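You operate a simulated robot arm through the tools that you are given. There is no shell and no other tool. Be economical: measure what you need, move in short steps, check, and stop when the job is done.

You are at the controls of a simulated two-armed robot. One attempt, no reset.

Task
Wipe up the spill on the top of the steel table with the grey rag there and put it back.
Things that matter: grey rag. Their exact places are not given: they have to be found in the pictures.

The check looks at the end state, three seconds after you hand in, the way a careful person would. Anything else that was tipped, shoved, dropped, spilled or broken makes it a failure.

Robot
Two 7-joint arms with two-finger parallel grippers on one trunk, on a base that drives. Base frame: it is fixed to the floor where the robot stands at the start and does not move with it; the origin is under the middle of the robot, x ahead of it, y to its left, z up. Readings come in mm, rad, newtons and seconds.
The left shoulder is at the start at [70, 187, 1215], the right one opposite. Payload 3.91 kg a hand.
Tool frame (each hand has its own): the origin (TCP) lies between the finger pads and is the grasp point; the fingertips stand 30 mm ahead of it; z points along the fingers, y is the line along which they close. The gripper opens to 110 mm. The fingers are 20 mm wide and 10 mm thick; the gripper's body (48 by 112 mm) begins 55 mm behind the TCP.
Orientation is that of the tool frame in the base frame, as a unit quaternion [x, y, z, w]. With the fingers straight down and closing along the base's y, the tool's x points along the base's -x, its y along +y and its z along -z.

Tools
- The arms move only by the tool arm_command. It takes "left_deltas", "right_deltas" or both (then of equal length, played together; a hand with none holds still); each is a list of rows, each a list of 7 numbers: the shift along the base's x, y, z in units of 500 mm (1.0 is 500 mm), then the turn, a rotation vector about the base's x, y, z in units of 180 degrees (1.0 is 180 degrees), then the closure, from 0 (fully open) to 1 (shut). In form: [[tx, ty, tz, rx, ry, rz, gripper], ...]. A call has 1 to 8 rows; each row is the pose to reach, as a shift and turn from the pose commanded when the call began. A call with a number of a shift or a turn outside -1 to 1 is refused whole. Each row takes 0.2 s and may step no farther than 50 mm and 0.15 rad from the row before; otherwise, or with a gripper value out of range, the whole call is refused. Where a pose cannot be reached the arm comes as near as it can. A force on the tool above 40 N (or 10 N above the force at the start of the call, whichever is more), or a blocked arm, ends the call early, and 0.2 s more pass. Each finger travels about 72 mm/s and halts on what it meets, pressing with about 42 N; the grip force reading is that of the motor and also rises with nothing between the fingers. The clock runs only during rows and for 0.2 s after the last one: add rows that repeat a pose to give the fingers time. It gives the time, the measured TCP pose, the force on the tool (base axes), the opening and the grip force at its end, in the units of the frame above (readings bear some noise), with the torque about the TCP (base axes, N m) and any sound that the robot's microphone picked up.
- Cameras (640 x 400 px; columns grow to the right, rows downward): "scene" is now at [109.2, -41.2, 1415.2]; the picture's right is [-0.56, -0.83, -0.00], its down [-0.67, 0.45, -0.58] and it looks along [0.48, -0.33, -0.81] (base axes); focal length 257 px, centre (320, 200). "left" rides on the left gripper at [72, -17, -103] in its tool frame; the picture's right is [0.23, 0.97, 0.00], its down [-0.76, 0.18, -0.62] and it looks along [-0.61, 0.14, 0.78] (tool axes); focal length 222 px, centre (320, 200). "right" rides on the right gripper at [72, 17, -103] in its tool frame; the picture's right is [-0.23, 0.97, 0.00], its down [-0.76, -0.18, -0.62] and it looks along [-0.61, -0.14, 0.78] (tool axes); focal length 222 px, centre (320, 200).
- grab_frame(camera): a new picture of that camera. It takes no simulated time.
- slide_trunk(by): slides the trunk up (or, below 0, down) by that many mm; the arms and the scene camera ride with it, the base frame stays. It gives what a move gives, with no picture.
- drive_base(legs): drives the robot by 1 to 6 legs, each [ahead, turn to the left] in mm and rad, along the robot's own axes; the way and the turn of a leg run together, so that a leg with both is an arc; at most 1500 mm and 3.142 rad a leg. The arms and the cameras ride along, it lands a little off, and it stops where it bumps. It gives what a move gives.
- aim_head(pan, tilt): turns the head with the scene camera to pan (to the left, within 1.501 rad either way) and tilt (down, from -0.506 to 1.204), counted from straight ahead of the robot. It gives what a move gives.
- locate(camera, pixels): for up to 12 pixels [column, row] of the newest picture of that camera ("zoom" is the newest enlarged one), the place [x, y, z] in the base frame of the surface seen there, good to about 2 mm. It takes no simulated time.
- close_up(camera, box): a new picture of the part [left, top, right, bottom] of that camera's present view, enlarged. It takes no simulated time.
- job_done(): hands the job in; it is judged then, once.

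Work in short steps. Measure before you move; look again where a grasp or a placing could have gone wrong, and mend it. You have 80 turns and 62 pictures in all, those below and enlarged ones among them. Open the grippers and draw the arms clear of the work before you hand the job in, unless the task says otherwise; then end with one line.

The tools are called after "Request:" by a JSON object that holds its "name" and its "arguments". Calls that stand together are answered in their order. arm_command: Moves the arms, as the interface text tells. Its arguments: {"type":"object","properties":{"left_deltas":{"type":"array","items":{"type":"array","items":{"type":"number"}}},"right_deltas":{"type":"array","items":{"type":"array","items":{"type":"number"}}}},"required":[]} The other tools are called the same way: slide_trunk (by) slides the trunk up or down; drive_base (legs) drives the base; aim_head (pan, tilt) turns the head that bears the scene camera; grab_frame (camera) takes a picture; locate (camera, pixels) gives the place of the surface under pixels of a picture; close_up (camera, box) takes an enlarged picture of a part of a camera's view; job_done () hands the job in.

At the start:

```text
t: 0.0
left_eef_pos: [456.9, -15.0, 1089.6]
left_ee_rot: [-0.003, 1.0, 0.0, 0.0]
left_force: [0.0, 0.8, 0.9]
left_torque: [-0.04, -0.01, 0.02]
left_width: 110.3
left_gripper_force: 0.0
right_eef_pos: [347.0, -439.9, 1073.4]
right_ee_rot: [-0.003, 1.0, 0.0, 0.0]
right_force: [0.7, 0.1, -0.1]
right_torque: [-0.04, 0.01, 0.0]
right_width: 109.9
right_gripper_force: 0.2
trunk travel left (down, up): [-725.0, 215.0]
robot x, y, heading: [-1.3, -0.2, 0.002]
head pan, tilt: [-0.593, 0.948]
```

scene: 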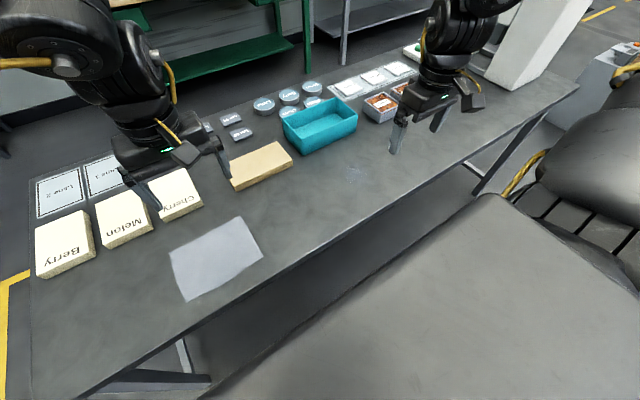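
right: 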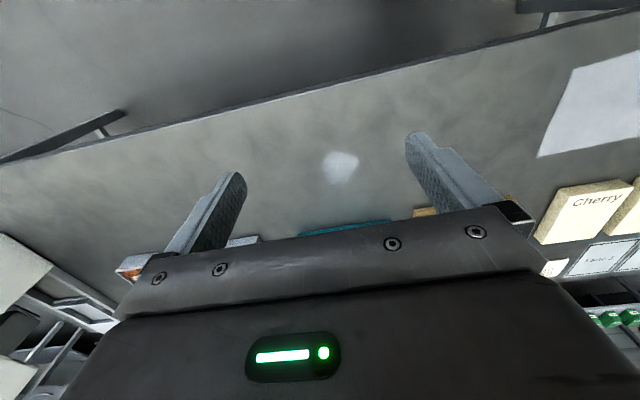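
left: 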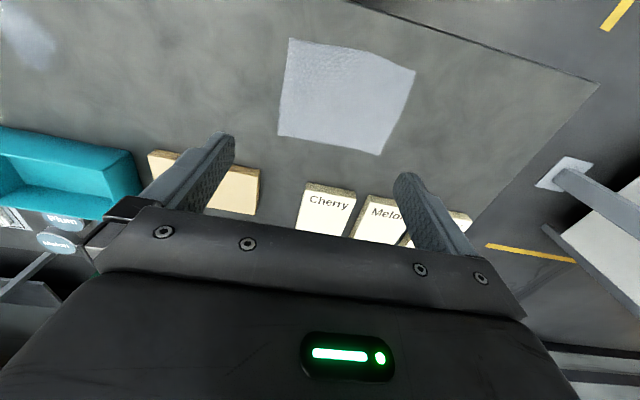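

The rag seems to be the pale cloth at scene (215,258); the spill is a pale patch near scene (353,175), right (340,167). I measure both.

Request:
{"name": "locate", "arguments": {"camera": "scene", "pixels": [[169, 251], [239, 217], [263, 255], [186, 301], [215, 258], [345, 168], [353, 175], [362, 182], [300, 230], [290, 150], [357, 125], [395, 120]]}}

Request:
{"name": "locate", "arguments": {"camera": "right", "pixels": [[340, 167], [322, 165], [359, 165], [340, 151], [342, 184], [570, 70], [540, 157]]}}

Request:
{"name": "locate", "arguments": {"camera": "left", "pixels": [[289, 39], [415, 72], [380, 154], [278, 134], [340, 100], [20, 40], [55, 45], [20, 65]]}}

Request:
{"name": "close_up", "arguments": {"camera": "scene", "box": [280, 130, 440, 230]}}

Request:
{"name": "close_up", "arguments": {"camera": "scene", "box": [140, 190, 300, 310]}}

```text
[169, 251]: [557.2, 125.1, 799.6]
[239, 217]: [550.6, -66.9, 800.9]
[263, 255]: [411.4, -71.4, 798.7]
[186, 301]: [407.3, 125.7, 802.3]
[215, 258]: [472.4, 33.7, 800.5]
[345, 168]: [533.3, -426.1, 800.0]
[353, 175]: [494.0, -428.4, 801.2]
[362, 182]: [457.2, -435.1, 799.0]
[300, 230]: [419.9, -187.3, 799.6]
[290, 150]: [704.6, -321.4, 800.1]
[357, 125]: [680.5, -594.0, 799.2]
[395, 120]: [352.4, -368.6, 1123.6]
```

```text
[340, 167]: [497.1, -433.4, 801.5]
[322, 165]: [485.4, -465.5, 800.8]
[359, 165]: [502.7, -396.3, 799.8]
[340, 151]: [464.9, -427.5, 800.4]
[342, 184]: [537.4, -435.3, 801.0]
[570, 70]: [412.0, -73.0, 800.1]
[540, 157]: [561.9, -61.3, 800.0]
```

```text
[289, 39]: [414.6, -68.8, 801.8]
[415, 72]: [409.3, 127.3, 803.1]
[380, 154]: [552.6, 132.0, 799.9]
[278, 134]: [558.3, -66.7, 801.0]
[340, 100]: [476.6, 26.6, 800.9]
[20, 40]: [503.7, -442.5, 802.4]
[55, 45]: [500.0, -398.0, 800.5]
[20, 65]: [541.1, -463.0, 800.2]
```

```text
4.00 times, centred on (360, 180) of scene
```

zoom: 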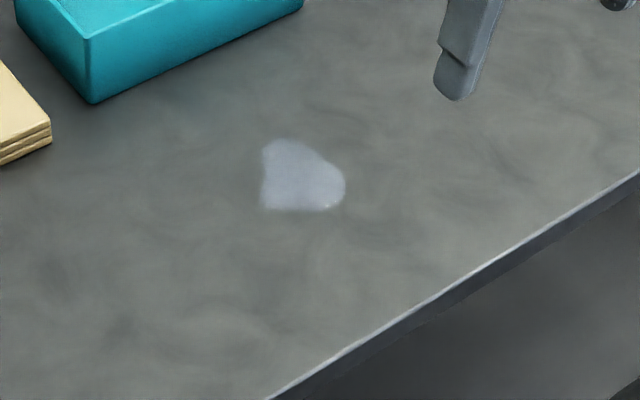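

```text
3.33 times, centred on (220, 250) of scene
```

zoom: 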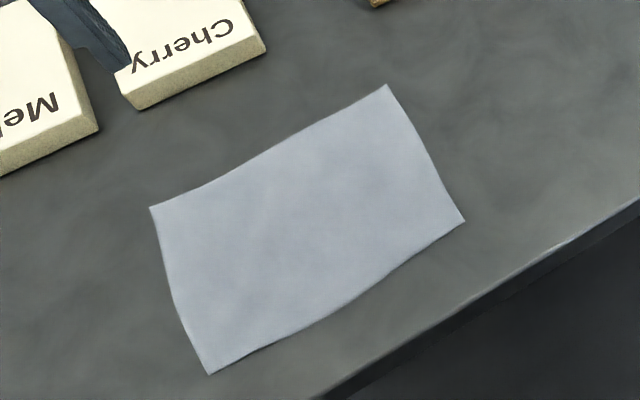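

The rag spans x 410–557, y −70…126; the spill is ~75 mm round at (497,−432). Both suit the right arm: I move the left arm aside while bringing the right hand over, turning it so the fingers spread along x.

Request:
{"name": "arm_command", "arguments": {"left_deltas": [[0, 0.088, 0, 0, 0, 0, 0], [0, 0.176, 0, 0, 0, 0, 0], [0, 0.264, 0, 0, 0, 0, 0], [0, 0.352, 0, 0, 0, 0, 0], [0, 0.44, 0, 0, 0, 0, 0], [0, 0.528, 0, 0, 0, 0, 0], [0, 0.616, 0, 0, 0, 0, 0], [0, 0.704, 0, 0, 0, 0, 0]], "right_deltas": [[0.016, 0.07, 0, 0, 0, 0.045, 0], [0.032, 0.14, 0, 0, 0, 0.09, 0], [0.048, 0.21, 0, 0, 0, 0.135, 0], [0.064, 0.28, 0, 0, 0, 0.18, 0], [0.08, 0.35, 0, 0, 0, 0.225, 0], [0.096, 0.42, 0, 0, 0, 0.27, 0], [0.112, 0.49, 0, 0, 0, 0.315, 0], [0.128, 0.56, 0, 0, 0, 0.36, 0]]}}

Request:
{"name": "locate", "arguments": {"camera": "scene", "pixels": [[232, 190], [292, 158], [301, 152], [357, 128], [195, 210], [155, 235]]}}

```text
t: 1.8
left_eef_pos: [391.4, 231.3, 1074.2]
left_ee_rot: [-0.008, 1.0, 0.002, 0.003]
left_force: [-0.1, 0.1, 0.2]
left_torque: [-0.02, -0.02, -0.01]
left_width: 109.7
left_gripper_force: 0.0
left hand out of reach, approached as far as the arm can: row 5, 6, 7, 8
right_eef_pos: [402.1, -202.7, 1080.7]
right_ee_rot: [-0.507, 0.862, 0.0, 0.001]
right_force: [-0.5, -0.1, -0.1]
right_torque: [-0.02, -0.04, -0.01]
right_width: 110.2
right_gripper_force: 0.1
right hand out of reach, approached as far as the arm can: row 7, 8
trunk travel left (down, up): [-725.0, 215.0]
robot x, y, heading: [-2.1, 0.6, 0.003]
head pan, tilt: [-0.593, 0.948]
```

```text
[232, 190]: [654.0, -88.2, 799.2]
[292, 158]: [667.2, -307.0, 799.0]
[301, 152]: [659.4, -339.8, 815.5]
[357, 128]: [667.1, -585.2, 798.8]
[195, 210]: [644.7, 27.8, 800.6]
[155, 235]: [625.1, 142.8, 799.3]
```

The right hand stopped at (402,−203,1081), short because it is high. I lower it and carry on toward the rag, finishing the turn.

Request:
{"name": "arm_command", "arguments": {"right_deltas": [[0, 0, -0.09, 0, 0, 0, 0], [0, 0, -0.18, 0, 0, 0, 0], [0, 0, -0.27, 0, 0, 0.03, 0], [0, 0.0, -0.32, 0, 0, 0.06, 0], [0.02, 0.04, -0.32, 0, 0, 0.1, 0], [0.04, 0.1, -0.32, 0, 0, 0.14, 0], [0.06, 0.17, -0.32, 0, 0, 0.14, 0], [0.08, 0.24, -0.32, 0, 0, 0.14, 0]]}}

Request:
{"name": "grab_frame", "arguments": {"camera": "scene"}}

```text
t: 3.6
left_eef_pos: [394.0, 231.0, 1074.7]
left_ee_rot: [-0.007, 1.0, 0.002, 0.001]
left_force: [-0.5, -0.4, -0.2]
left_torque: [0.03, 0.01, -0.02]
left_width: 110.0
left_gripper_force: 0.1
right_eef_pos: [413.9, -229.9, 976.3]
right_ee_rot: [-0.683, 0.73, 0.003, 0.001]
right_force: [-0.1, 0.3, 0.2]
right_torque: [0.01, -0.02, 0.02]
right_width: 110.0
right_gripper_force: 0.0
right hand out of reach, approached as far as the arm can: row 1, 2, 3, 4, 5, 6, 7, 8
trunk travel left (down, up): [-725.0, 215.0]
robot x, y, heading: [-1.3, 0.9, -0.002]
head pan, tilt: [-0.593, 0.948]
```

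```text
56 pictures are left
```

scene: 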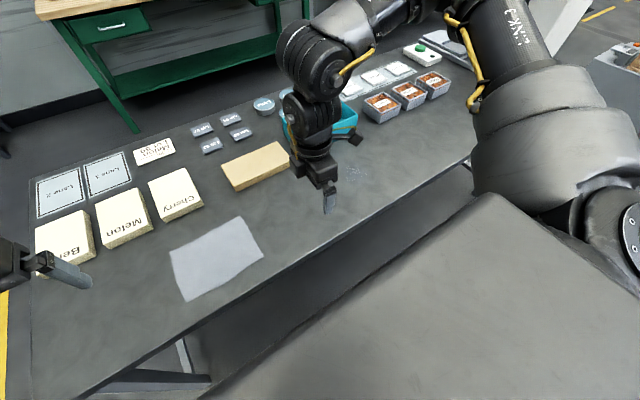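

The turn seems to push the wrist into a limit. I undo the turn, with no other shift, to see where the commanded pose is.

Request:
{"name": "arm_command", "arguments": {"right_deltas": [[0, 0, 0, 0, 0, -0.047, 0], [0, 0, 0, 0, 0, -0.094, 0], [0, 0, 0, 0, 0, -0.141, 0], [0, 0, 0, 0, 0, -0.188, 0], [0, 0, 0, 0, 0, -0.235, 0], [0, 0, 0, 0, 0, -0.282, 0], [0, 0, 0, 0, 0, -0.329, 0], [0, 0, 0, 0, 0, -0.376, 0]]}}

```text
t: 5.4
left_eef_pos: [393.7, 231.5, 1075.5]
left_ee_rot: [-0.008, 1.0, 0.002, 0.002]
left_force: [-0.5, 0.0, 0.0]
left_torque: [0.04, 0.02, 0.0]
left_width: 110.2
left_gripper_force: 0.1
right_eef_pos: [417.2, -231.3, 972.9]
right_ee_rot: [-0.16, 0.987, 0.001, 0.002]
right_force: [0.0, -0.1, 0.4]
right_torque: [-0.01, 0.0, 0.04]
right_width: 109.7
right_gripper_force: 0.1
trunk travel left (down, up): [-725.0, 215.0]
robot x, y, heading: [-1.8, 0.3, -0.0]
head pan, tilt: [-0.593, 0.948]
```

No reach complaint now; the commanded pose equals the measured one. I move to above the rag at about (484,−20,900) with the hand squared up.

Request:
{"name": "arm_command", "arguments": {"right_deltas": [[0.02, 0.06, -0.02, 0, 0, -0.04, 0], [0.04, 0.12, -0.04, 0, 0, -0.08, 0], [0.06, 0.18, -0.06, 0, 0, -0.102, 0], [0.08, 0.24, -0.08, 0, 0, -0.102, 0], [0.1, 0.3, -0.1, 0, 0, -0.102, 0], [0.12, 0.36, -0.12, 0, 0, -0.102, 0], [0.134, 0.422, -0.146, 0, 0, -0.102, 0]]}}

Request:
{"name": "grab_frame", "arguments": {"camera": "right"}}

```text
t: 7.0
left_eef_pos: [393.1, 231.0, 1074.5]
left_ee_rot: [-0.007, 1.0, 0.001, 0.001]
left_force: [-0.1, 0.4, -0.3]
left_torque: [0.0, 0.0, -0.03]
left_width: 110.2
left_gripper_force: 0.1
right_eef_pos: [466.5, -241.5, 980.8]
right_ee_rot: [-0.003, 1.0, 0.001, 0.001]
right_force: [-0.1, -0.7, -0.5]
right_torque: [0.0, -0.03, 0.0]
right_width: 110.0
right_gripper_force: 0.0
right hand out of reach, approached as far as the arm can: row 1, 2, 3, 4, 5, 6, 7
trunk travel left (down, up): [-725.0, 215.0]
robot x, y, heading: [1.1, 2.4, -0.002]
head pan, tilt: [-0.593, 0.948]
```

```text
55 pictures are left
```

right: 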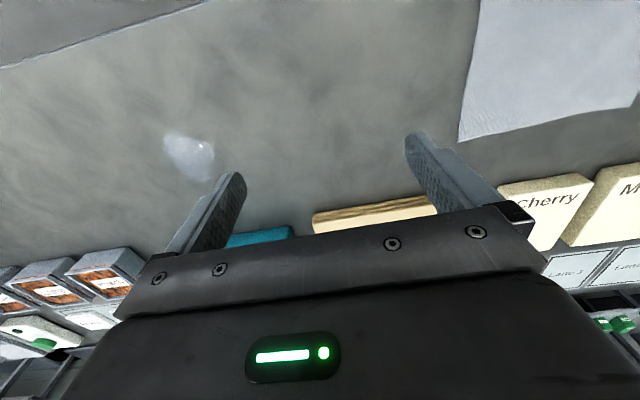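

The right arm can't cross toward y=0 from this heading. Turning the base left about 0.35 rad puts the rag within the right hand's sector and keeps the spill in reach; the hands are high enough (≥950) to clear everything.

Request:
{"name": "drive_base", "arguments": {"legs": [[0, 0.35]]}}

Request:
{"name": "grab_frame", "arguments": {"camera": "scene"}}

```text
t: 8.5
left_eef_pos: [292.0, 350.0, 1075.0]
left_ee_rot: [-0.179, 0.984, 0.003, 0.001]
left_force: [0.3, -0.1, -0.1]
left_torque: [-0.02, 0.0, 0.01]
left_width: 109.9
left_gripper_force: 0.1
right_eef_pos: [520.8, -68.2, 980.4]
right_ee_rot: [-0.175, 0.985, 0.002, 0.001]
right_force: [0.3, -0.3, -0.9]
right_torque: [-0.01, 0.0, -0.01]
right_width: 109.9
right_gripper_force: 0.0
trunk travel left (down, up): [-725.0, 215.0]
robot x, y, heading: [-0.5, -1.7, 0.351]
head pan, tilt: [-0.593, 0.948]
```

```text
54 pictures are left
```

scene: 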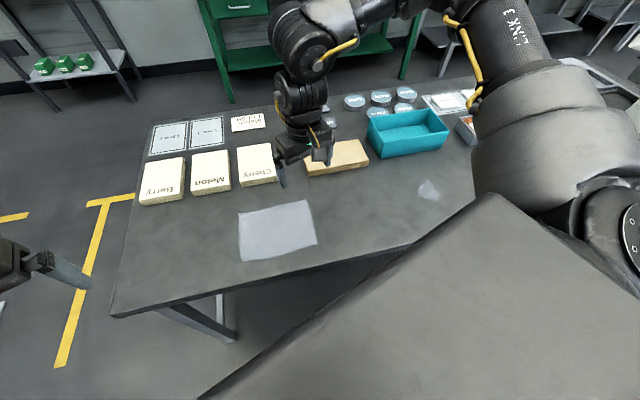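

The hand is now at (521,−68,980), and the rag (277,230) and spill (428,190) are both in view. I move over the rag centre (482,28) and square the hand to the base axes.

Request:
{"name": "arm_command", "arguments": {"right_deltas": [[-0.015, 0.05, -0.03, 0, 0, -0.04, 0], [-0.03, 0.1, -0.07, 0, 0, -0.08, 0], [-0.05, 0.15, -0.11, 0, 0, -0.112, 0], [-0.078, 0.192, -0.15, 0, 0, -0.112, 0], [-0.078, 0.192, -0.22, 0, 0, -0.112, 0]]}}

Request:
{"name": "grab_frame", "arguments": {"camera": "right"}}

```text
t: 9.7
left_eef_pos: [292.8, 349.9, 1074.2]
left_ee_rot: [-0.179, 0.984, 0.002, 0.001]
left_force: [0.2, 0.1, -0.4]
left_torque: [0.03, 0.02, 0.0]
left_width: 109.9
left_gripper_force: 0.0
right_eef_pos: [614.8, -96.7, 972.8]
right_ee_rot: [-0.001, 1.0, 0.001, 0.001]
right_force: [-0.2, -0.9, -0.5]
right_torque: [0.0, 0.01, -0.03]
right_width: 110.0
right_gripper_force: 0.0
right hand out of reach, approached as far as the arm can: row 1, 2, 3, 4, 5
trunk travel left (down, up): [-725.0, 215.0]
robot x, y, heading: [2.6, 2.7, 0.349]
head pan, tilt: [-0.593, 0.948]
```

```text
53 pictures are left
```

right: 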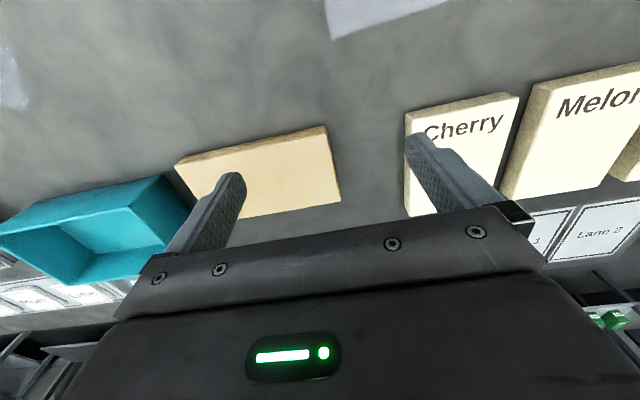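

The arm slid along a limit out to (615,−97). I probe a move back toward the robot (−x) at the same height.

Request:
{"name": "arm_command", "arguments": {"right_deltas": [[-0.08, 0, 0, 0, 0, 0, 0], [-0.16, 0, 0, 0, 0, 0, 0], [-0.24, 0, 0, 0, 0, 0, 0], [-0.3, 0, 0, 0, 0, 0, 0]]}}

Request:
{"name": "grab_frame", "arguments": {"camera": "scene"}}

```text
t: 10.7
left_eef_pos: [291.8, 348.2, 1075.7]
left_ee_rot: [-0.18, 0.984, 0.004, 0.001]
left_force: [-0.4, -0.1, 0.9]
left_torque: [0.01, -0.02, 0.02]
left_width: 110.1
left_gripper_force: 0.0
right_eef_pos: [575.3, -153.7, 978.7]
right_ee_rot: [-0.004, 1.0, 0.004, -0.001]
right_force: [0.0, 1.3, 0.0]
right_torque: [0.04, -0.01, -0.03]
right_width: 110.3
right_gripper_force: 0.0
right hand out of reach, approached as far as the arm can: row 1, 2, 3, 4
trunk travel left (down, up): [-725.0, 215.0]
robot x, y, heading: [-1.2, 1.8, 0.346]
head pan, tilt: [-0.593, 0.948]
```

```text
52 pictures are left
```

scene: 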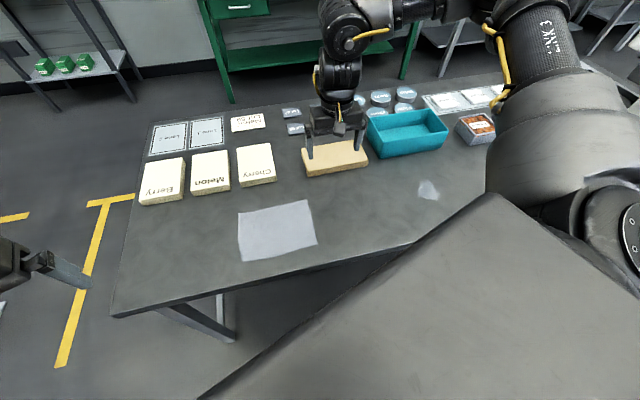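

The arm may be better conditioned near table height. I return to the initially free posture (robot-relative (347,−440)), i.e. base (477,−294), and descend there to z≈880 before heading inward.

Request:
{"name": "arm_command", "arguments": {"right_deltas": [[-0.04, -0.06, 0, 0, 0, 0.03, 0], [-0.08, -0.12, 0, 0, 0, 0.06, 0], [-0.12, -0.18, 0, 0, 0, 0.09, 0], [-0.16, -0.24, 0, 0, 0, 0.11, 0], [-0.196, -0.28, -0.05, 0, 0, 0.11, 0], [-0.196, -0.28, -0.12, 0, 0, 0.11, 0], [-0.196, -0.28, -0.19, 0, 0, 0.11, 0]]}}

```text
t: 12.3
left_eef_pos: [292.0, 349.5, 1074.9]
left_ee_rot: [-0.18, 0.984, 0.003, 0.0]
left_force: [-1.5, 0.1, 0.6]
left_torque: [0.05, 0.07, 0.03]
left_width: 110.2
left_gripper_force: 0.1
right_eef_pos: [479.0, -290.9, 878.1]
right_ee_rot: [-0.172, 0.985, 0.002, 0.001]
right_force: [-0.3, -0.1, 0.0]
right_torque: [-0.03, -0.01, -0.02]
right_width: 109.9
right_gripper_force: 0.0
trunk travel left (down, up): [-725.0, 215.0]
robot x, y, heading: [-0.3, 5.3, 0.348]
head pan, tilt: [-0.593, 0.948]
```

That worked fully. Now move inward at this height toward the rag's near edge (480, −30).

Request:
{"name": "arm_command", "arguments": {"right_deltas": [[0, 0.08, 0, 0, 0, 0, 0], [0, 0.16, 0, 0, 0, 0, 0], [0, 0.24, 0, 0, 0, 0, 0], [0, 0.32, 0, 0, 0, 0, 0], [0, 0.4, 0, 0, 0, 0, 0], [0, 0.48, 0, 0, 0, 0, 0], [0, 0.56, 0, 0, 0, 0, 0]]}}

Request:
{"name": "grab_frame", "arguments": {"camera": "scene"}}

```text
t: 13.9
left_eef_pos: [291.1, 351.4, 1075.1]
left_ee_rot: [-0.179, 0.984, 0.002, 0.001]
left_force: [1.2, 0.5, -0.7]
left_torque: [0.02, -0.02, 0.0]
left_width: 110.2
left_gripper_force: 0.1
right_eef_pos: [502.2, -102.6, 921.2]
right_ee_rot: [-0.174, 0.985, 0.003, 0.0]
right_force: [0.9, 0.4, -0.3]
right_torque: [0.01, 0.0, 0.01]
right_width: 109.8
right_gripper_force: 0.1
right hand out of reach, approached as far as the arm can: row 4, 5, 6, 7
trunk travel left (down, up): [-725.0, 215.0]
robot x, y, heading: [0.0, -1.4, 0.341]
head pan, tilt: [-0.593, 0.948]
```

```text
51 pictures are left
```

scene: 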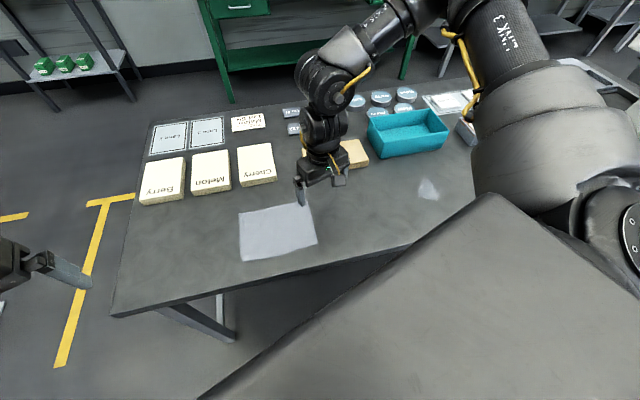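

The inward limit is at robot-relative y≈−267. Turning another 0.35 rad left brings the rag comfortably inside the right hand's range, and the spill stays within radius ~660.

Request:
{"name": "drive_base", "arguments": {"legs": [[0, 0.36]]}}

Request:
{"name": "aim_head", "arguments": {"pan": -1.1, "tilt": 0.95}}

Request:
{"name": "grab_frame", "arguments": {"camera": "scene"}}

```text
t: 15.4
left_eef_pos: [149.1, 430.7, 1075.2]
left_ee_rot: [-0.353, 0.936, 0.004, 0.0]
left_force: [-0.4, -0.3, 0.4]
left_torque: [-0.01, 0.02, 0.0]
left_width: 110.0
left_gripper_force: 0.0
right_eef_pos: [505.6, 80.1, 921.2]
right_ee_rot: [-0.347, 0.938, 0.003, -0.001]
right_force: [0.5, -0.6, -0.6]
right_torque: [0.02, 0.0, -0.01]
right_width: 110.2
right_gripper_force: 0.1
trunk travel left (down, up): [-725.0, 215.0]
robot x, y, heading: [1.7, 0.9, 0.705]
head pan, tilt: [-0.593, 0.948]
```

```text
t: 16.3
left_eef_pos: [149.6, 431.7, 1074.0]
left_ee_rot: [-0.354, 0.935, 0.003, 0.001]
left_force: [-0.8, -1.2, 0.9]
left_torque: [0.01, 0.0, 0.0]
left_width: 110.2
left_gripper_force: 0.1
right_eef_pos: [505.2, 79.8, 921.1]
right_ee_rot: [-0.347, 0.938, 0.002, -0.001]
right_force: [0.5, 0.3, 0.2]
right_torque: [-0.01, -0.01, -0.01]
right_width: 110.0
right_gripper_force: 0.1
trunk travel left (down, up): [-725.0, 215.0]
robot x, y, heading: [0.5, -2.3, 0.709]
head pan, tilt: [-1.1, 0.949]
```

```text
50 pictures are left
```

scene: 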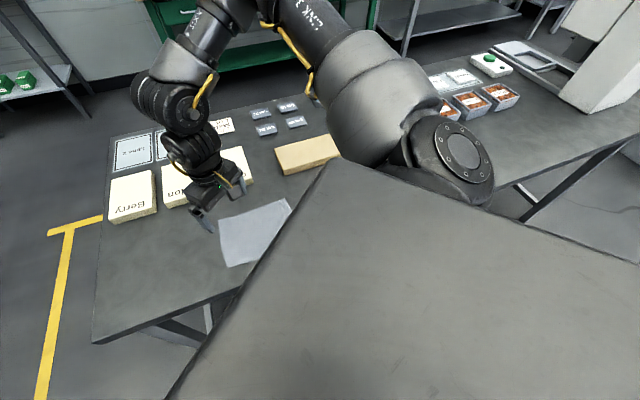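

Before touching the rag I check that the spill can be reached from this heading: sweep the hand at z≈920 toward (490,−432), squaring the fingers along y.

Request:
{"name": "arm_command", "arguments": {"right_deltas": [[-0.004, -0.09, 0, 0, 0, -0.03, 0], [-0.008, -0.18, 0, 0, 0, -0.06, 0], [-0.012, -0.27, 0, 0, 0, -0.09, 0], [-0.016, -0.36, 0, 0, 0, -0.12, 0], [-0.02, -0.45, 0, 0, 0, -0.15, 0], [-0.024, -0.54, 0, 0, 0, -0.18, 0], [-0.028, -0.63, 0, 0, 0, -0.2, 0], [-0.03, -0.72, 0, 0, 0, -0.225, 0]]}}

Request:
{"name": "arm_command", "arguments": {"right_deltas": [[0, -0.09, 0, 0, 0, 0, 0], [0, -0.18, 0, 0, 0, 0, 0], [0, -0.27, 0, 0, 0, 0, 0], [0, -0.36, -0.03, 0, 0, 0, 0]]}}

Request:
{"name": "grab_frame", "arguments": {"camera": "right"}}

```text
t: 18.1
left_eef_pos: [146.9, 430.1, 1074.3]
left_ee_rot: [-0.354, 0.935, 0.002, 0.001]
left_force: [0.2, 0.5, 0.1]
left_torque: [0.0, -0.05, 0.02]
left_width: 110.0
left_gripper_force: 0.1
right_eef_pos: [492.7, -279.0, 919.9]
right_ee_rot: [-0.002, 1.0, 0.004, 0.002]
right_force: [-0.3, 0.4, 0.1]
right_torque: [0.0, -0.07, 0.0]
right_width: 110.0
right_gripper_force: 0.0
right hand out of reach, approached as far as the arm can: row 1, 2, 3, 4
trunk travel left (down, up): [-725.0, 215.0]
robot x, y, heading: [0.8, -1.8, 0.712]
head pan, tilt: [-1.1, 0.949]
```

```text
t: 19.1
left_eef_pos: [149.2, 428.1, 1074.3]
left_ee_rot: [-0.353, 0.936, 0.003, 0.001]
left_force: [0.6, 0.3, -1.1]
left_torque: [0.03, 0.0, 0.03]
left_width: 110.1
left_gripper_force: 0.1
right_eef_pos: [489.2, -463.8, 904.0]
right_ee_rot: [-0.001, 1.0, 0.003, 0.0]
right_force: [0.3, -0.7, -0.3]
right_torque: [0.01, -0.05, -0.02]
right_width: 110.2
right_gripper_force: 0.0
trunk travel left (down, up): [-725.0, 215.0]
robot x, y, heading: [-1.3, -2.6, 0.707]
head pan, tilt: [-1.1, 0.949]
```

```text
49 pictures are left
```

right: 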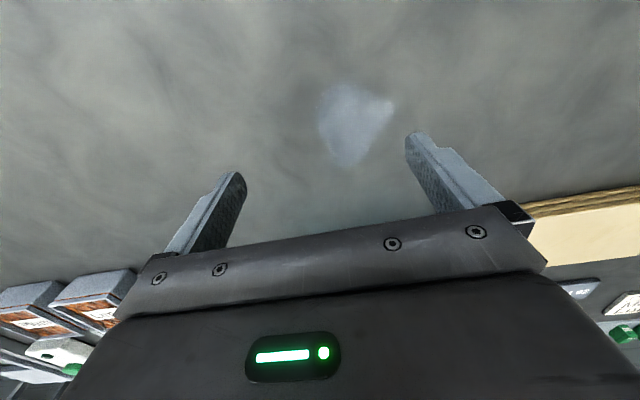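

The spill is fully reachable (reached y=−464 squarely). I measure the spill's extent, then go back over the rag with the squared hand at z≈890.

Request:
{"name": "locate", "arguments": {"camera": "right", "pixels": [[352, 122], [318, 110], [394, 105], [350, 166], [352, 84], [320, 135]]}}

Request:
{"name": "arm_command", "arguments": {"right_deltas": [[0, 0.09, 0, 0, 0, 0, 0], [0, 0.18, 0, 0, 0, 0, 0], [0, 0.27, 0, 0, 0, 0, 0], [0, 0.36, 0, 0, 0, 0, 0], [0, 0.45, 0, 0, 0, 0, 0], [0, 0.54, 0, 0, 0, 0, 0], [0, 0.63, 0, 0, 0, 0, 0], [0, 0.72, 0, 0, 0, 0, 0]]}}

Request:
{"name": "arm_command", "arguments": {"right_deltas": [[0, 0.08, 0, 0, 0, 0, 0], [0, 0.16, 0, 0, 0, 0, 0], [0, 0.21, 0, 0, 0, 0, 0]]}}

Request:
{"name": "grab_frame", "arguments": {"camera": "right"}}

```text
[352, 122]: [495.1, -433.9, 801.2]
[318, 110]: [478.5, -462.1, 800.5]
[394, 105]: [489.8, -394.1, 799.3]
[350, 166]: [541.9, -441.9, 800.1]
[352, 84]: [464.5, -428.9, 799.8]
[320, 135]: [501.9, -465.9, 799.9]
```

```text
t: 20.9
left_eef_pos: [150.6, 431.3, 1073.8]
left_ee_rot: [-0.353, 0.935, 0.003, 0.0]
left_force: [0.0, -0.3, -0.1]
left_torque: [-0.01, 0.02, 0.0]
left_width: 110.0
left_gripper_force: 0.1
right_eef_pos: [489.9, -223.2, 905.4]
right_ee_rot: [-0.001, 1.0, 0.002, 0.0]
right_force: [0.4, -0.1, -0.4]
right_torque: [0.0, 0.01, -0.01]
right_width: 110.0
right_gripper_force: 0.1
right hand out of reach, approached as far as the arm can: row 6, 7, 8
trunk travel left (down, up): [-725.0, 215.0]
robot x, y, heading: [0.9, 2.9, 0.709]
head pan, tilt: [-1.1, 0.949]
```

```text
t: 21.7
left_eef_pos: [149.4, 425.6, 1076.0]
left_ee_rot: [-0.352, 0.936, 0.006, 0.0]
left_force: [0.1, -1.1, 0.4]
left_torque: [0.03, 0.01, -0.02]
left_width: 110.3
left_gripper_force: 0.0
right_eef_pos: [482.5, -179.9, 900.7]
right_ee_rot: [-0.002, 1.0, 0.007, 0.0]
right_force: [0.3, -1.0, 0.3]
right_torque: [0.07, 0.02, -0.01]
right_width: 110.1
right_gripper_force: 0.1
right hand out of reach, approached as far as the arm can: row 2, 3
trunk travel left (down, up): [-725.0, 215.0]
robot x, y, heading: [-0.0, 1.7, 0.707]
head pan, tilt: [-1.1, 0.949]
```

```text
48 pictures are left
```

right: 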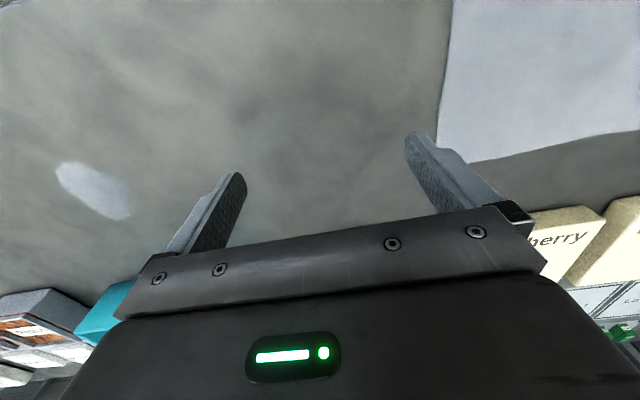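

Inward reach shrinks when the hand is squared; with the hand's yaw matching the robot heading it reached y=80. I turn it back to that yaw and approach the rag.

Request:
{"name": "arm_command", "arguments": {"right_deltas": [[0, -0.02, 0, 0, 0, 0.045, 0], [0, -0.02, 0, 0, 0, 0.09, 0], [0, -0.02, 0, 0, 0, 0.135, 0], [0, -0.02, 0, 0, 0, 0.18, 0], [0, -0.02, 0, 0, 0, 0.225, 0], [0, 0.07, 0, 0, 0, 0.225, 0], [0, 0.16, 0, 0, 0, 0.225, 0], [0, 0.25, 0, 0, 0, 0.225, 0]]}}

Request:
{"name": "arm_command", "arguments": {"right_deltas": [[0, 0.06, -0.02, 0, 0, 0, 0], [0, 0.12, -0.04, 0, 0, 0, 0]]}}

```text
t: 23.5
left_eef_pos: [149.9, 433.4, 1074.6]
left_ee_rot: [-0.353, 0.935, 0.003, -0.001]
left_force: [0.1, 0.5, -0.8]
left_torque: [-0.03, -0.04, 0.04]
left_width: 110.0
left_gripper_force: 0.1
right_eef_pos: [477.6, -47.2, 903.2]
right_ee_rot: [-0.347, 0.938, 0.001, -0.002]
right_force: [0.2, 0.2, 0.3]
right_torque: [-0.06, 0.01, 0.01]
right_width: 110.2
right_gripper_force: 0.0
trunk travel left (down, up): [-725.0, 215.0]
robot x, y, heading: [1.8, -1.2, 0.708]
head pan, tilt: [-1.1, 0.949]
```

```text
t: 24.1
left_eef_pos: [149.7, 433.0, 1075.6]
left_ee_rot: [-0.352, 0.936, 0.002, -0.001]
left_force: [0.6, 0.3, -0.5]
left_torque: [0.01, 0.01, 0.0]
left_width: 110.0
left_gripper_force: 0.1
right_eef_pos: [479.7, 11.6, 882.2]
right_ee_rot: [-0.347, 0.938, 0.001, -0.002]
right_force: [0.2, -0.7, -0.7]
right_torque: [0.02, 0.02, 0.0]
right_width: 110.1
right_gripper_force: 0.1
trunk travel left (down, up): [-725.0, 215.0]
robot x, y, heading: [1.0, -2.3, 0.709]
head pan, tilt: [-1.1, 0.949]
```

All free now at (480,12,882). I lower until just above the cloth, then press gently.

Request:
{"name": "arm_command", "arguments": {"right_deltas": [[0, 0.02, -0.05, 0, 0, 0, 0], [0, 0.02, -0.084, 0, 0, 0, 0], [0, 0.02, -0.096, 0, 0, 0, 0], [0, 0.02, -0.1, 0, 0, 0, 0], [0, 0.02, -0.102, 0, 0, 0, 0]]}}

Request:
{"name": "grab_frame", "arguments": {"camera": "right"}}

```text
t: 25.3
left_eef_pos: [149.3, 430.5, 1074.7]
left_ee_rot: [-0.354, 0.935, 0.003, 0.001]
left_force: [-0.1, 0.3, 0.1]
left_torque: [0.04, -0.01, 0.0]
left_width: 109.9
left_gripper_force: 0.0
right_eef_pos: [490.3, 6.3, 863.6]
right_ee_rot: [-0.347, 0.938, 0.003, -0.001]
right_force: [-0.3, -0.1, 0.2]
right_torque: [-0.02, 0.0, -0.02]
right_width: 109.9
right_gripper_force: 0.0
right hand out of reach, approached as far as the arm can: row 1, 2, 3, 4, 5
trunk travel left (down, up): [-725.0, 215.0]
robot x, y, heading: [1.1, 3.0, 0.704]
head pan, tilt: [-1.1, 0.949]
```

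```text
47 pictures are left
```

right: 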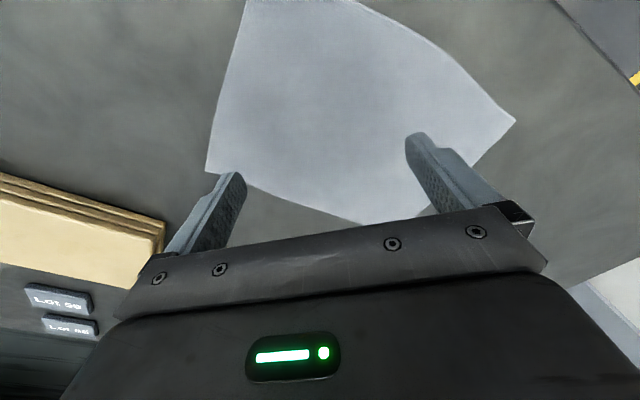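

The reach limit gets worse the lower the hand is relative to the shoulder, so lowering the trunk should help. I raise the hand 200 mm, then slide the trunk down 180.

Request:
{"name": "arm_command", "arguments": {"right_deltas": [[0, -0.01, 0.08, 0, 0, 0, 0], [0, -0.02, 0.16, 0, 0, 0, 0], [0, -0.02, 0.24, 0, 0, 0, 0], [0, -0.02, 0.32, 0, 0, 0, 0], [0, -0.02, 0.4, 0, 0, 0, 0]]}}

```text
t: 26.5
left_eef_pos: [148.0, 430.2, 1076.5]
left_ee_rot: [-0.353, 0.936, 0.003, 0.001]
left_force: [0.6, 0.3, 0.1]
left_torque: [0.02, 0.0, 0.0]
left_width: 110.0
left_gripper_force: 0.1
right_eef_pos: [488.9, -7.9, 1064.6]
right_ee_rot: [-0.347, 0.938, 0.004, 0.0]
right_force: [0.4, -0.4, 1.1]
right_torque: [-0.03, 0.01, 0.01]
right_width: 109.9
right_gripper_force: 0.1
trunk travel left (down, up): [-725.0, 215.0]
robot x, y, heading: [-0.1, 1.4, 0.712]
head pan, tilt: [-1.1, 0.949]
```

Hand is at z=1065 with room below. Lower the trunk by 180.

Request:
{"name": "slide_trunk", "arguments": {"by": -180}}

Request:
{"name": "grab_frame", "arguments": {"camera": "right"}}

Request:
{"name": "grab_frame", "arguments": {"camera": "scene"}}

```text
t: 28.5
left_eef_pos: [149.0, 430.4, 893.1]
left_ee_rot: [-0.353, 0.936, 0.003, 0.001]
left_force: [0.9, -0.5, -0.4]
left_torque: [-0.01, 0.0, 0.04]
left_width: 110.1
left_gripper_force: 0.1
right_eef_pos: [488.9, -7.7, 883.8]
right_ee_rot: [-0.347, 0.938, 0.003, -0.001]
right_force: [0.4, 0.6, -0.1]
right_torque: [0.01, 0.0, 0.03]
right_width: 109.9
right_gripper_force: 0.1
trunk travel left (down, up): [-545.0, 395.0]
robot x, y, heading: [-1.9, -3.3, 0.706]
head pan, tilt: [-1.1, 0.949]
```

```text
46 pictures are left
```

right: 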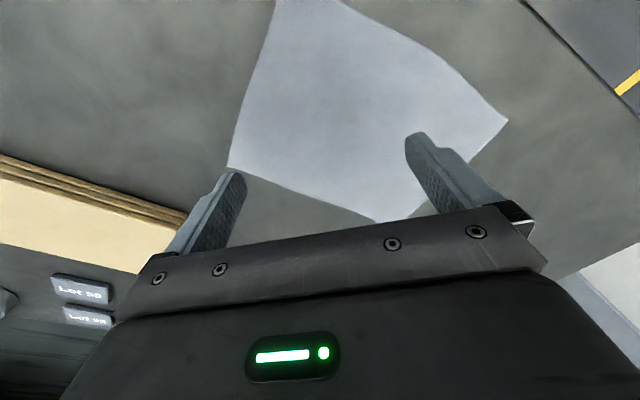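

```text
45 pictures are left
```

scene: 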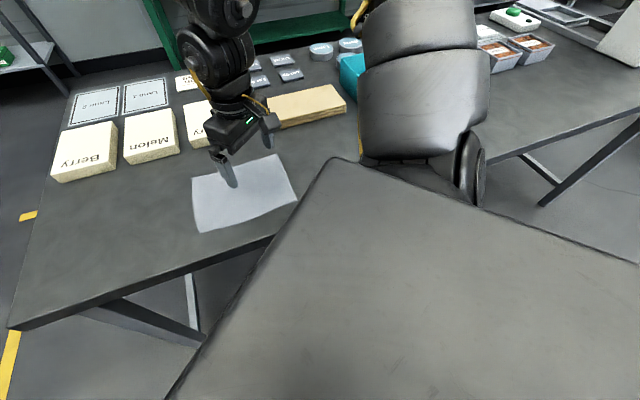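

Now I try squaring the hand (fingers along y) over the rag centre at z≈855.

Request:
{"name": "arm_command", "arguments": {"right_deltas": [[0, 0.01, -0.01, 0, 0, -0.045, 0], [-0.005, 0.02, -0.02, 0, 0, -0.09, 0], [-0.01, 0.03, -0.03, 0, 0, -0.135, 0], [-0.013, 0.05, -0.04, 0, 0, -0.18, 0], [-0.013, 0.07, -0.055, 0, 0, -0.225, 0]]}}

Request:
{"name": "grab_frame", "arguments": {"camera": "right"}}

```text
t: 29.7
left_eef_pos: [147.3, 434.0, 893.2]
left_ee_rot: [-0.353, 0.936, 0.001, -0.001]
left_force: [0.0, -0.3, -0.6]
left_torque: [0.01, 0.06, -0.01]
left_width: 110.1
left_gripper_force: 0.0
right_eef_pos: [550.5, -164.8, 831.7]
right_ee_rot: [-0.047, 0.999, 0.006, 0.028]
right_force: [-24.1, 4.6, 68.3]
right_torque: [-3.75, 0.96, -0.77]
right_width: 106.6
right_gripper_force: 0.0
right hand out of reach, approached as far as the arm can: row 1, 2, 3, 4, 5
trunk travel left (down, up): [-545.0, 395.0]
robot x, y, heading: [-2.6, 2.1, 0.712]
head pan, tilt: [-1.1, 0.949]
stopped in row 5 (right hand): the force on the tool passed its limit (the readings are from after the stop); the commanded pose is now the measured one
```

```text
44 pictures are left
```

right: 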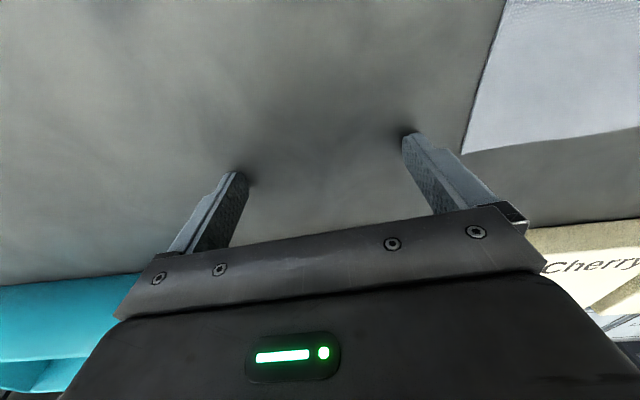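

The hand skidded along a limit and touched the bare table. I raise it straight up and inspect for disturbance.

Request:
{"name": "arm_command", "arguments": {"right_deltas": [[0, 0, 0.06, 0, 0, 0, 0], [0, -0.02, 0.14, 0, 0, 0.04, 0], [0, -0.04, 0.2, 0, 0, 0.08, 0], [0, -0.04, 0.2, 0, 0, 0.12, 0], [0, -0.04, 0.2, 0, 0, 0.16, 0], [0, -0.04, 0.2, 0, 0, 0.2, 0]]}}

Request:
{"name": "grab_frame", "arguments": {"camera": "scene"}}

```text
t: 31.1
left_eef_pos: [149.6, 430.3, 893.3]
left_ee_rot: [-0.353, 0.936, 0.004, -0.001]
left_force: [-0.7, -0.5, -0.6]
left_torque: [-0.02, 0.01, 0.0]
left_width: 110.1
left_gripper_force: 0.0
right_eef_pos: [553.9, -186.8, 926.2]
right_ee_rot: [-0.352, 0.936, 0.018, 0.024]
right_force: [-0.3, 0.0, 0.3]
right_torque: [0.0, -0.01, 0.02]
right_width: 110.1
right_gripper_force: 0.1
trunk travel left (down, up): [-545.0, 395.0]
robot x, y, heading: [-0.1, 1.3, 0.709]
head pan, tilt: [-1.1, 0.949]
```

```text
43 pictures are left
```

scene: 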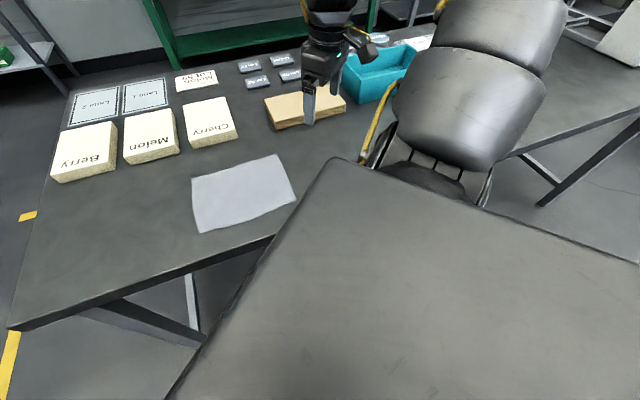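

Nothing was disturbed. I turn the base 0.17 rad more left for margin on the rag side, and then correct the slight hand tilt.

Request:
{"name": "drive_base", "arguments": {"legs": [[0, 0.17]]}}

Request:
{"name": "arm_command", "arguments": {"right_deltas": [[-0.02, 0, 0, -0.0161, 0.0103, 0, 0], [-0.06, 0.03, 0, -0.0161, 0.0103, 0, 0]]}}

```text
t: 32.2
left_eef_pos: [75.2, 449.9, 893.9]
left_ee_rot: [-0.43, 0.903, 0.003, 0.0]
left_force: [-0.1, 0.1, 0.3]
left_torque: [0.0, 0.01, -0.02]
left_width: 110.1
left_gripper_force: 0.0
right_eef_pos: [577.3, -92.1, 927.5]
right_ee_rot: [-0.43, 0.902, 0.02, 0.023]
right_force: [-0.3, -0.7, -0.6]
right_torque: [-0.03, 0.02, -0.01]
right_width: 110.0
right_gripper_force: 0.0
trunk travel left (down, up): [-545.0, 395.0]
robot x, y, heading: [4.6, -1.2, 0.877]
head pan, tilt: [-1.1, 0.949]
```

```text
t: 32.8
left_eef_pos: [74.7, 448.9, 893.4]
left_ee_rot: [-0.43, 0.903, 0.003, 0.0]
left_force: [0.5, -0.1, 0.0]
left_torque: [0.02, 0.03, 0.03]
left_width: 109.9
left_gripper_force: 0.0
right_eef_pos: [546.0, -77.5, 926.2]
right_ee_rot: [-0.43, 0.903, 0.004, -0.003]
right_force: [0.1, 0.3, 0.5]
right_torque: [0.02, -0.01, 0.02]
right_width: 109.9
right_gripper_force: 0.1
trunk travel left (down, up): [-545.0, 395.0]
robot x, y, heading: [-0.8, 1.2, 0.876]
head pan, tilt: [-1.1, 0.949]
```

Hand is upright again. Move to above the rag centre at z≈870.

Request:
{"name": "arm_command", "arguments": {"right_deltas": [[-0.04, 0.06, 0, 0, 0, 0, 0], [-0.08, 0.12, 0, 0, 0, 0, 0], [-0.128, 0.185, -0.02, 0, 0, 0, 0], [-0.128, 0.185, -0.07, 0, 0, 0, 0], [-0.128, 0.185, -0.112, 0, 0, 0, 0]]}}

```text
t: 34.0
left_eef_pos: [75.2, 450.3, 893.0]
left_ee_rot: [-0.431, 0.902, 0.003, -0.002]
left_force: [0.0, 0.5, 0.8]
left_torque: [-0.03, -0.02, -0.01]
left_width: 109.9
left_gripper_force: 0.0
right_eef_pos: [492.4, 19.9, 870.8]
right_ee_rot: [-0.43, 0.903, 0.002, -0.004]
right_force: [-0.2, -0.6, 0.4]
right_torque: [-0.03, 0.0, 0.02]
right_width: 110.1
right_gripper_force: 0.0
right hand out of reach, approached as far as the arm can: row 4, 5
trunk travel left (down, up): [-545.0, 395.0]
robot x, y, heading: [-1.8, 0.2, 0.875]
head pan, tilt: [-1.1, 0.949]
```

The stuck points all lie ~330–400 mm from the right shoulder: it is a minimum-distance limit, so turning left brought the shoulder too near. The fix: hand outward, turn back to heading 0, back off 70 mm, trunk up again.

Request:
{"name": "arm_command", "arguments": {"right_deltas": [[0.02, -0.02, 0.06, 0, 0, 0, 0], [0.06, -0.08, 0.12, 0, 0, 0, 0], [0.1, -0.14, 0.12, 0, 0, 0, 0], [0.14, -0.2, 0.12, 0, 0, 0, 0]]}}

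Request:
{"name": "drive_base", "arguments": {"legs": [[0, -0.876], [-70, 0]]}}

Request:
{"name": "slide_trunk", "arguments": {"by": 180}}

Request:
{"name": "aim_head", "arguments": {"pan": -0.4, "tilt": 0.9}}

Request:
{"name": "grab_frame", "arguments": {"camera": "scene"}}

```text
t: 35.0
left_eef_pos: [74.7, 448.7, 894.5]
left_ee_rot: [-0.43, 0.903, 0.005, -0.002]
left_force: [0.3, 0.0, 0.6]
left_torque: [-0.02, 0.0, -0.01]
left_width: 110.3
left_gripper_force: 0.1
right_eef_pos: [561.9, -81.6, 931.5]
right_ee_rot: [-0.431, 0.902, 0.004, -0.003]
right_force: [0.5, -0.3, -0.5]
right_torque: [0.03, 0.0, 0.0]
right_width: 110.0
right_gripper_force: 0.1
trunk travel left (down, up): [-545.0, 395.0]
robot x, y, heading: [-1.2, 1.5, 0.876]
head pan, tilt: [-1.1, 0.949]
```

```text
t: 38.3
left_eef_pos: [321.4, 232.2, 893.1]
left_ee_rot: [-0.009, 1.0, 0.003, 0.002]
left_force: [-1.0, 0.9, 0.7]
left_torque: [-0.02, -0.02, 0.02]
left_width: 110.0
left_gripper_force: 0.0
right_eef_pos: [229.0, -481.1, 933.0]
right_ee_rot: [-0.008, 1.0, 0.004, 0.0]
right_force: [0.1, 0.4, 0.5]
right_torque: [0.01, 0.01, 0.01]
right_width: 110.2
right_gripper_force: 0.1
trunk travel left (down, up): [-545.0, 395.0]
robot x, y, heading: [-72.7, -2.4, 0.002]
head pan, tilt: [-1.1, 0.949]
```

```text
t: 40.3
left_eef_pos: [322.1, 232.3, 1073.0]
left_ee_rot: [-0.009, 1.0, 0.004, 0.001]
left_force: [-0.1, -0.6, -0.1]
left_torque: [-0.01, 0.05, 0.02]
left_width: 110.0
left_gripper_force: 0.0
right_eef_pos: [230.0, -481.4, 1111.6]
right_ee_rot: [-0.009, 1.0, 0.004, -0.001]
right_force: [0.0, 0.5, -0.4]
right_torque: [-0.02, 0.03, -0.02]
right_width: 110.2
right_gripper_force: 0.2
trunk travel left (down, up): [-725.0, 215.0]
robot x, y, heading: [-67.6, -2.2, 0.006]
head pan, tilt: [-1.1, 0.949]
```

```text
t: 41.3
left_eef_pos: [323.0, 232.0, 1073.9]
left_ee_rot: [-0.009, 1.0, 0.003, 0.001]
left_force: [-0.8, 0.6, -0.1]
left_torque: [0.02, 0.02, -0.01]
left_width: 110.0
left_gripper_force: 0.0
right_eef_pos: [230.7, -481.4, 1113.1]
right_ee_rot: [-0.009, 1.0, 0.004, -0.002]
right_force: [0.5, -0.1, 1.2]
right_torque: [0.02, 0.0, 0.01]
right_width: 109.8
right_gripper_force: 0.0
trunk travel left (down, up): [-725.0, 215.0]
robot x, y, heading: [-69.7, -3.4, 0.005]
head pan, tilt: [-0.4, 0.901]
```

```text
42 pictures are left
```

scene: 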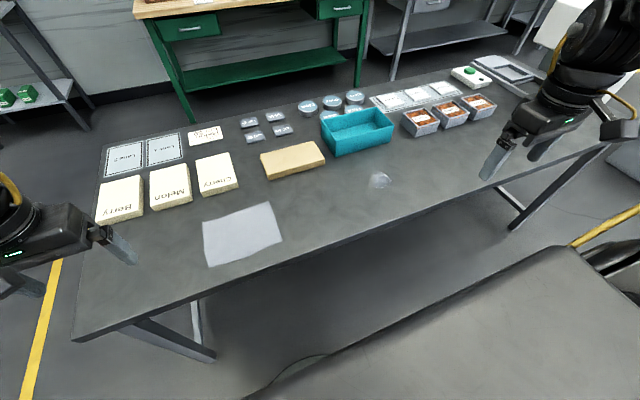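

Clear view. Move the right hand out over the spill side: to about (490,−430,930).

Request:
{"name": "arm_command", "arguments": {"right_deltas": [[0.08, 0.01, -0.04, 0, 0, 0, 0], [0.16, 0.02, -0.08, 0, 0, 0, 0], [0.24, 0.03, -0.12, 0, 0, 0, 0], [0.32, 0.05, -0.16, 0, 0, 0, 0], [0.4, 0.07, -0.2, 0, 0, 0, 0], [0.46, 0.09, -0.26, 0, 0, 0, 0], [0.52, 0.1, -0.32, 0, 0, 0, 0], [0.52, 0.1, -0.37, 0, 0, 0, 0]]}}

Request:
{"name": "arm_command", "arguments": {"right_deltas": [[0, 0.09, 0, 0, 0, 0, 0], [0, 0.18, 0, 0, 0, 0, 0], [0, 0.27, 0, 0, 0, 0, 0], [0, 0.36, 0, 0, 0, 0, 0], [0, 0.45, 0, 0, 0, 0, 0], [0, 0.54, 0, 0, 0, 0, 0], [0, 0.63, 0, 0, 0, 0, 0], [0, 0.72, 0, 0, 0, 0, 0]]}}

```text
t: 43.1
left_eef_pos: [322.6, 232.2, 1073.7]
left_ee_rot: [-0.01, 1.0, 0.004, 0.001]
left_force: [0.1, 1.2, 0.4]
left_torque: [0.01, 0.0, 0.02]
left_width: 110.0
left_gripper_force: 0.0
right_eef_pos: [489.4, -429.8, 926.3]
right_ee_rot: [-0.008, 1.0, 0.005, 0.001]
right_force: [-0.1, -0.4, -0.1]
right_torque: [-0.04, -0.01, -0.01]
right_width: 110.0
right_gripper_force: 0.1
trunk travel left (down, up): [-725.0, 215.0]
robot x, y, heading: [-70.2, -0.6, 0.006]
head pan, tilt: [-0.4, 0.901]
```

```text
t: 44.9
left_eef_pos: [323.0, 232.1, 1074.6]
left_ee_rot: [-0.01, 1.0, 0.003, 0.001]
left_force: [0.6, -0.4, 0.4]
left_torque: [0.02, 0.0, 0.0]
left_width: 109.6
left_gripper_force: 0.1
right_eef_pos: [426.4, -249.4, 982.1]
right_ee_rot: [-0.009, 1.0, 0.006, 0.0]
right_force: [0.2, 0.3, 0.6]
right_torque: [-0.02, -0.01, 0.02]
right_width: 109.9
right_gripper_force: 0.0
right hand out of reach, approached as far as the arm can: row 2, 3, 4, 5, 6, 7, 8
trunk travel left (down, up): [-725.0, 215.0]
robot x, y, heading: [-67.3, -1.1, 0.005]
head pan, tilt: [-0.4, 0.901]
```

It blocks again once the hand bears less than ~20° outward from its shoulder, so it's a bearing limit (plus a too-near limit). Backing off a bit and turning left ~0.85 rad gives rag bearing ≈ −34° at ~400 mm and spill ≈ −90° at ~545 mm. First I pull the hand outward.

Request:
{"name": "arm_command", "arguments": {"right_deltas": [[0, -0.08, 0, 0, 0, 0, 0], [0, -0.16, 0, 0, 0, 0, 0], [0, -0.24, 0, 0, 0, 0, 0], [0, -0.32, 0, 0, 0, 0, 0]]}}

Request:
{"name": "drive_base", "arguments": {"legs": [[-30, 0], [0, 0.85]]}}

Request:
{"name": "aim_head", "arguments": {"pan": -1.1, "tilt": 0.85}}

Request:
{"name": "grab_frame", "arguments": {"camera": "scene"}}

```text
t: 45.9
left_eef_pos: [321.3, 230.1, 1073.9]
left_ee_rot: [-0.009, 1.0, 0.004, 0.001]
left_force: [-0.6, -0.9, 0.1]
left_torque: [0.01, -0.02, 0.01]
left_width: 109.9
left_gripper_force: 0.0
right_eef_pos: [425.1, -410.1, 981.6]
right_ee_rot: [-0.01, 1.0, 0.004, -0.001]
right_force: [0.1, 0.0, 0.4]
right_torque: [0.01, -0.02, -0.03]
right_width: 110.0
right_gripper_force: 0.1
trunk travel left (down, up): [-725.0, 215.0]
robot x, y, heading: [-69.7, -1.5, 0.007]
head pan, tilt: [-0.4, 0.901]
```

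```text
t: 49.0
left_eef_pos: [-17.6, 448.0, 1072.7]
left_ee_rot: [-0.425, 0.905, 0.005, -0.001]
left_force: [0.4, 0.2, -0.1]
left_torque: [0.03, -0.02, -0.02]
left_width: 110.2
left_gripper_force: 0.1
right_eef_pos: [533.9, 105.3, 982.9]
right_ee_rot: [-0.423, 0.906, 0.004, -0.003]
right_force: [0.1, -0.5, -0.5]
right_torque: [0.0, 0.01, 0.0]
right_width: 109.9
right_gripper_force: 0.0
trunk travel left (down, up): [-725.0, 215.0]
robot x, y, heading: [-98.3, -1.1, 0.859]
head pan, tilt: [-0.4, 0.901]
```

```text
t: 50.0
left_eef_pos: [-17.3, 447.9, 1073.0]
left_ee_rot: [-0.424, 0.906, 0.004, 0.0]
left_force: [0.6, -1.1, 0.6]
left_torque: [0.04, -0.03, -0.03]
left_width: 110.0
left_gripper_force: 0.1
right_eef_pos: [532.4, 105.4, 983.0]
right_ee_rot: [-0.423, 0.906, 0.004, -0.002]
right_force: [0.6, -0.3, -0.3]
right_torque: [0.0, -0.01, 0.02]
right_width: 110.0
right_gripper_force: 0.0
trunk travel left (down, up): [-725.0, 215.0]
robot x, y, heading: [-103.8, 0.1, 0.859]
head pan, tilt: [-1.1, 0.85]
```

```text
41 pictures are left
```

scene: 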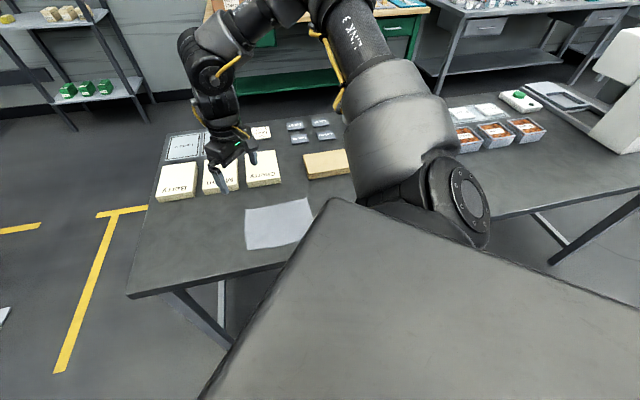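

Now move to above the rag centre (484,29) and lower to z≈870 in steps.

Request:
{"name": "arm_command", "arguments": {"right_deltas": [[-0.04, -0.06, 0, 0, 0, 0, 0], [-0.09, -0.12, 0, 0, 0, 0, 0], [-0.1, -0.152, -0.06, 0, 0, 0, 0], [-0.1, -0.152, -0.14, 0, 0, 0, 0], [-0.1, -0.152, -0.22, 0, 0, 0, 0]]}}

```text
t: 51.2
left_eef_pos: [-18.1, 448.3, 1072.7]
left_ee_rot: [-0.424, 0.906, 0.003, -0.002]
left_force: [-0.1, 0.2, 0.5]
left_torque: [0.0, 0.02, -0.01]
left_width: 110.2
left_gripper_force: 0.0
right_eef_pos: [483.9, 30.2, 874.4]
right_ee_rot: [-0.422, 0.907, 0.005, -0.004]
right_force: [-0.2, -0.6, 0.2]
right_torque: [0.0, -0.04, 0.01]
right_width: 109.8
right_gripper_force: 0.0
trunk travel left (down, up): [-725.0, 215.0]
robot x, y, heading: [-103.5, -2.0, 0.862]
head pan, tilt: [-1.1, 0.85]
```

Free reach at last. Lower to just above contact.

Request:
{"name": "arm_command", "arguments": {"right_deltas": [[0, 0, -0.05, 0, 0, 0, 0], [0, 0, -0.074, 0, 0, 0, 0], [0, 0, -0.08, 0, 0, 0, 0], [0, 0, -0.084, 0, 0, 0, 0]]}}

Request:
{"name": "grab_frame", "arguments": {"camera": "right"}}

```text
t: 52.2
left_eef_pos: [-18.5, 448.5, 1073.4]
left_ee_rot: [-0.424, 0.906, 0.003, -0.002]
left_force: [-0.4, 1.1, -0.3]
left_torque: [-0.05, 0.01, 0.0]
left_width: 110.2
left_gripper_force: 0.2
right_eef_pos: [484.4, 30.0, 832.1]
right_ee_rot: [-0.423, 0.906, 0.004, -0.002]
right_force: [0.1, 0.8, 2.4]
right_torque: [-0.09, -0.13, -0.02]
right_width: 109.6
right_gripper_force: 0.1
trunk travel left (down, up): [-725.0, 215.0]
robot x, y, heading: [-99.2, -0.4, 0.865]
head pan, tilt: [-1.1, 0.85]
```

```text
40 pictures are left
```

right: 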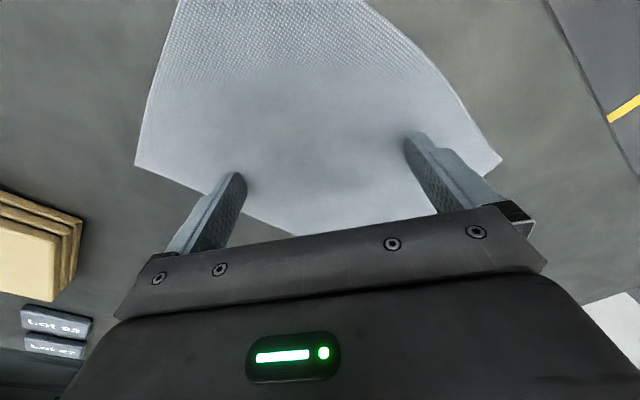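

Just touching (2.4 N). Press 2 mm more to learn the stiffness.

Request:
{"name": "arm_command", "arguments": {"right_deltas": [[0, 0, -0.002, 0, 0, 0, 0], [0, 0, -0.004, 0, 0, 0, 0]]}}

```text
t: 52.9
left_eef_pos: [-20.2, 447.7, 1073.7]
left_ee_rot: [-0.424, 0.906, 0.004, 0.0]
left_force: [-0.8, -0.3, 0.1]
left_torque: [0.01, 0.0, -0.03]
left_width: 109.9
left_gripper_force: 0.1
right_eef_pos: [482.4, 30.8, 831.2]
right_ee_rot: [-0.423, 0.906, 0.004, 0.001]
right_force: [2.4, -1.8, 22.9]
right_torque: [-0.9, -1.13, 0.05]
right_width: 110.3
right_gripper_force: 0.0
trunk travel left (down, up): [-725.0, 215.0]
robot x, y, heading: [-98.9, 3.7, 0.86]
head pan, tilt: [-1.1, 0.85]
```

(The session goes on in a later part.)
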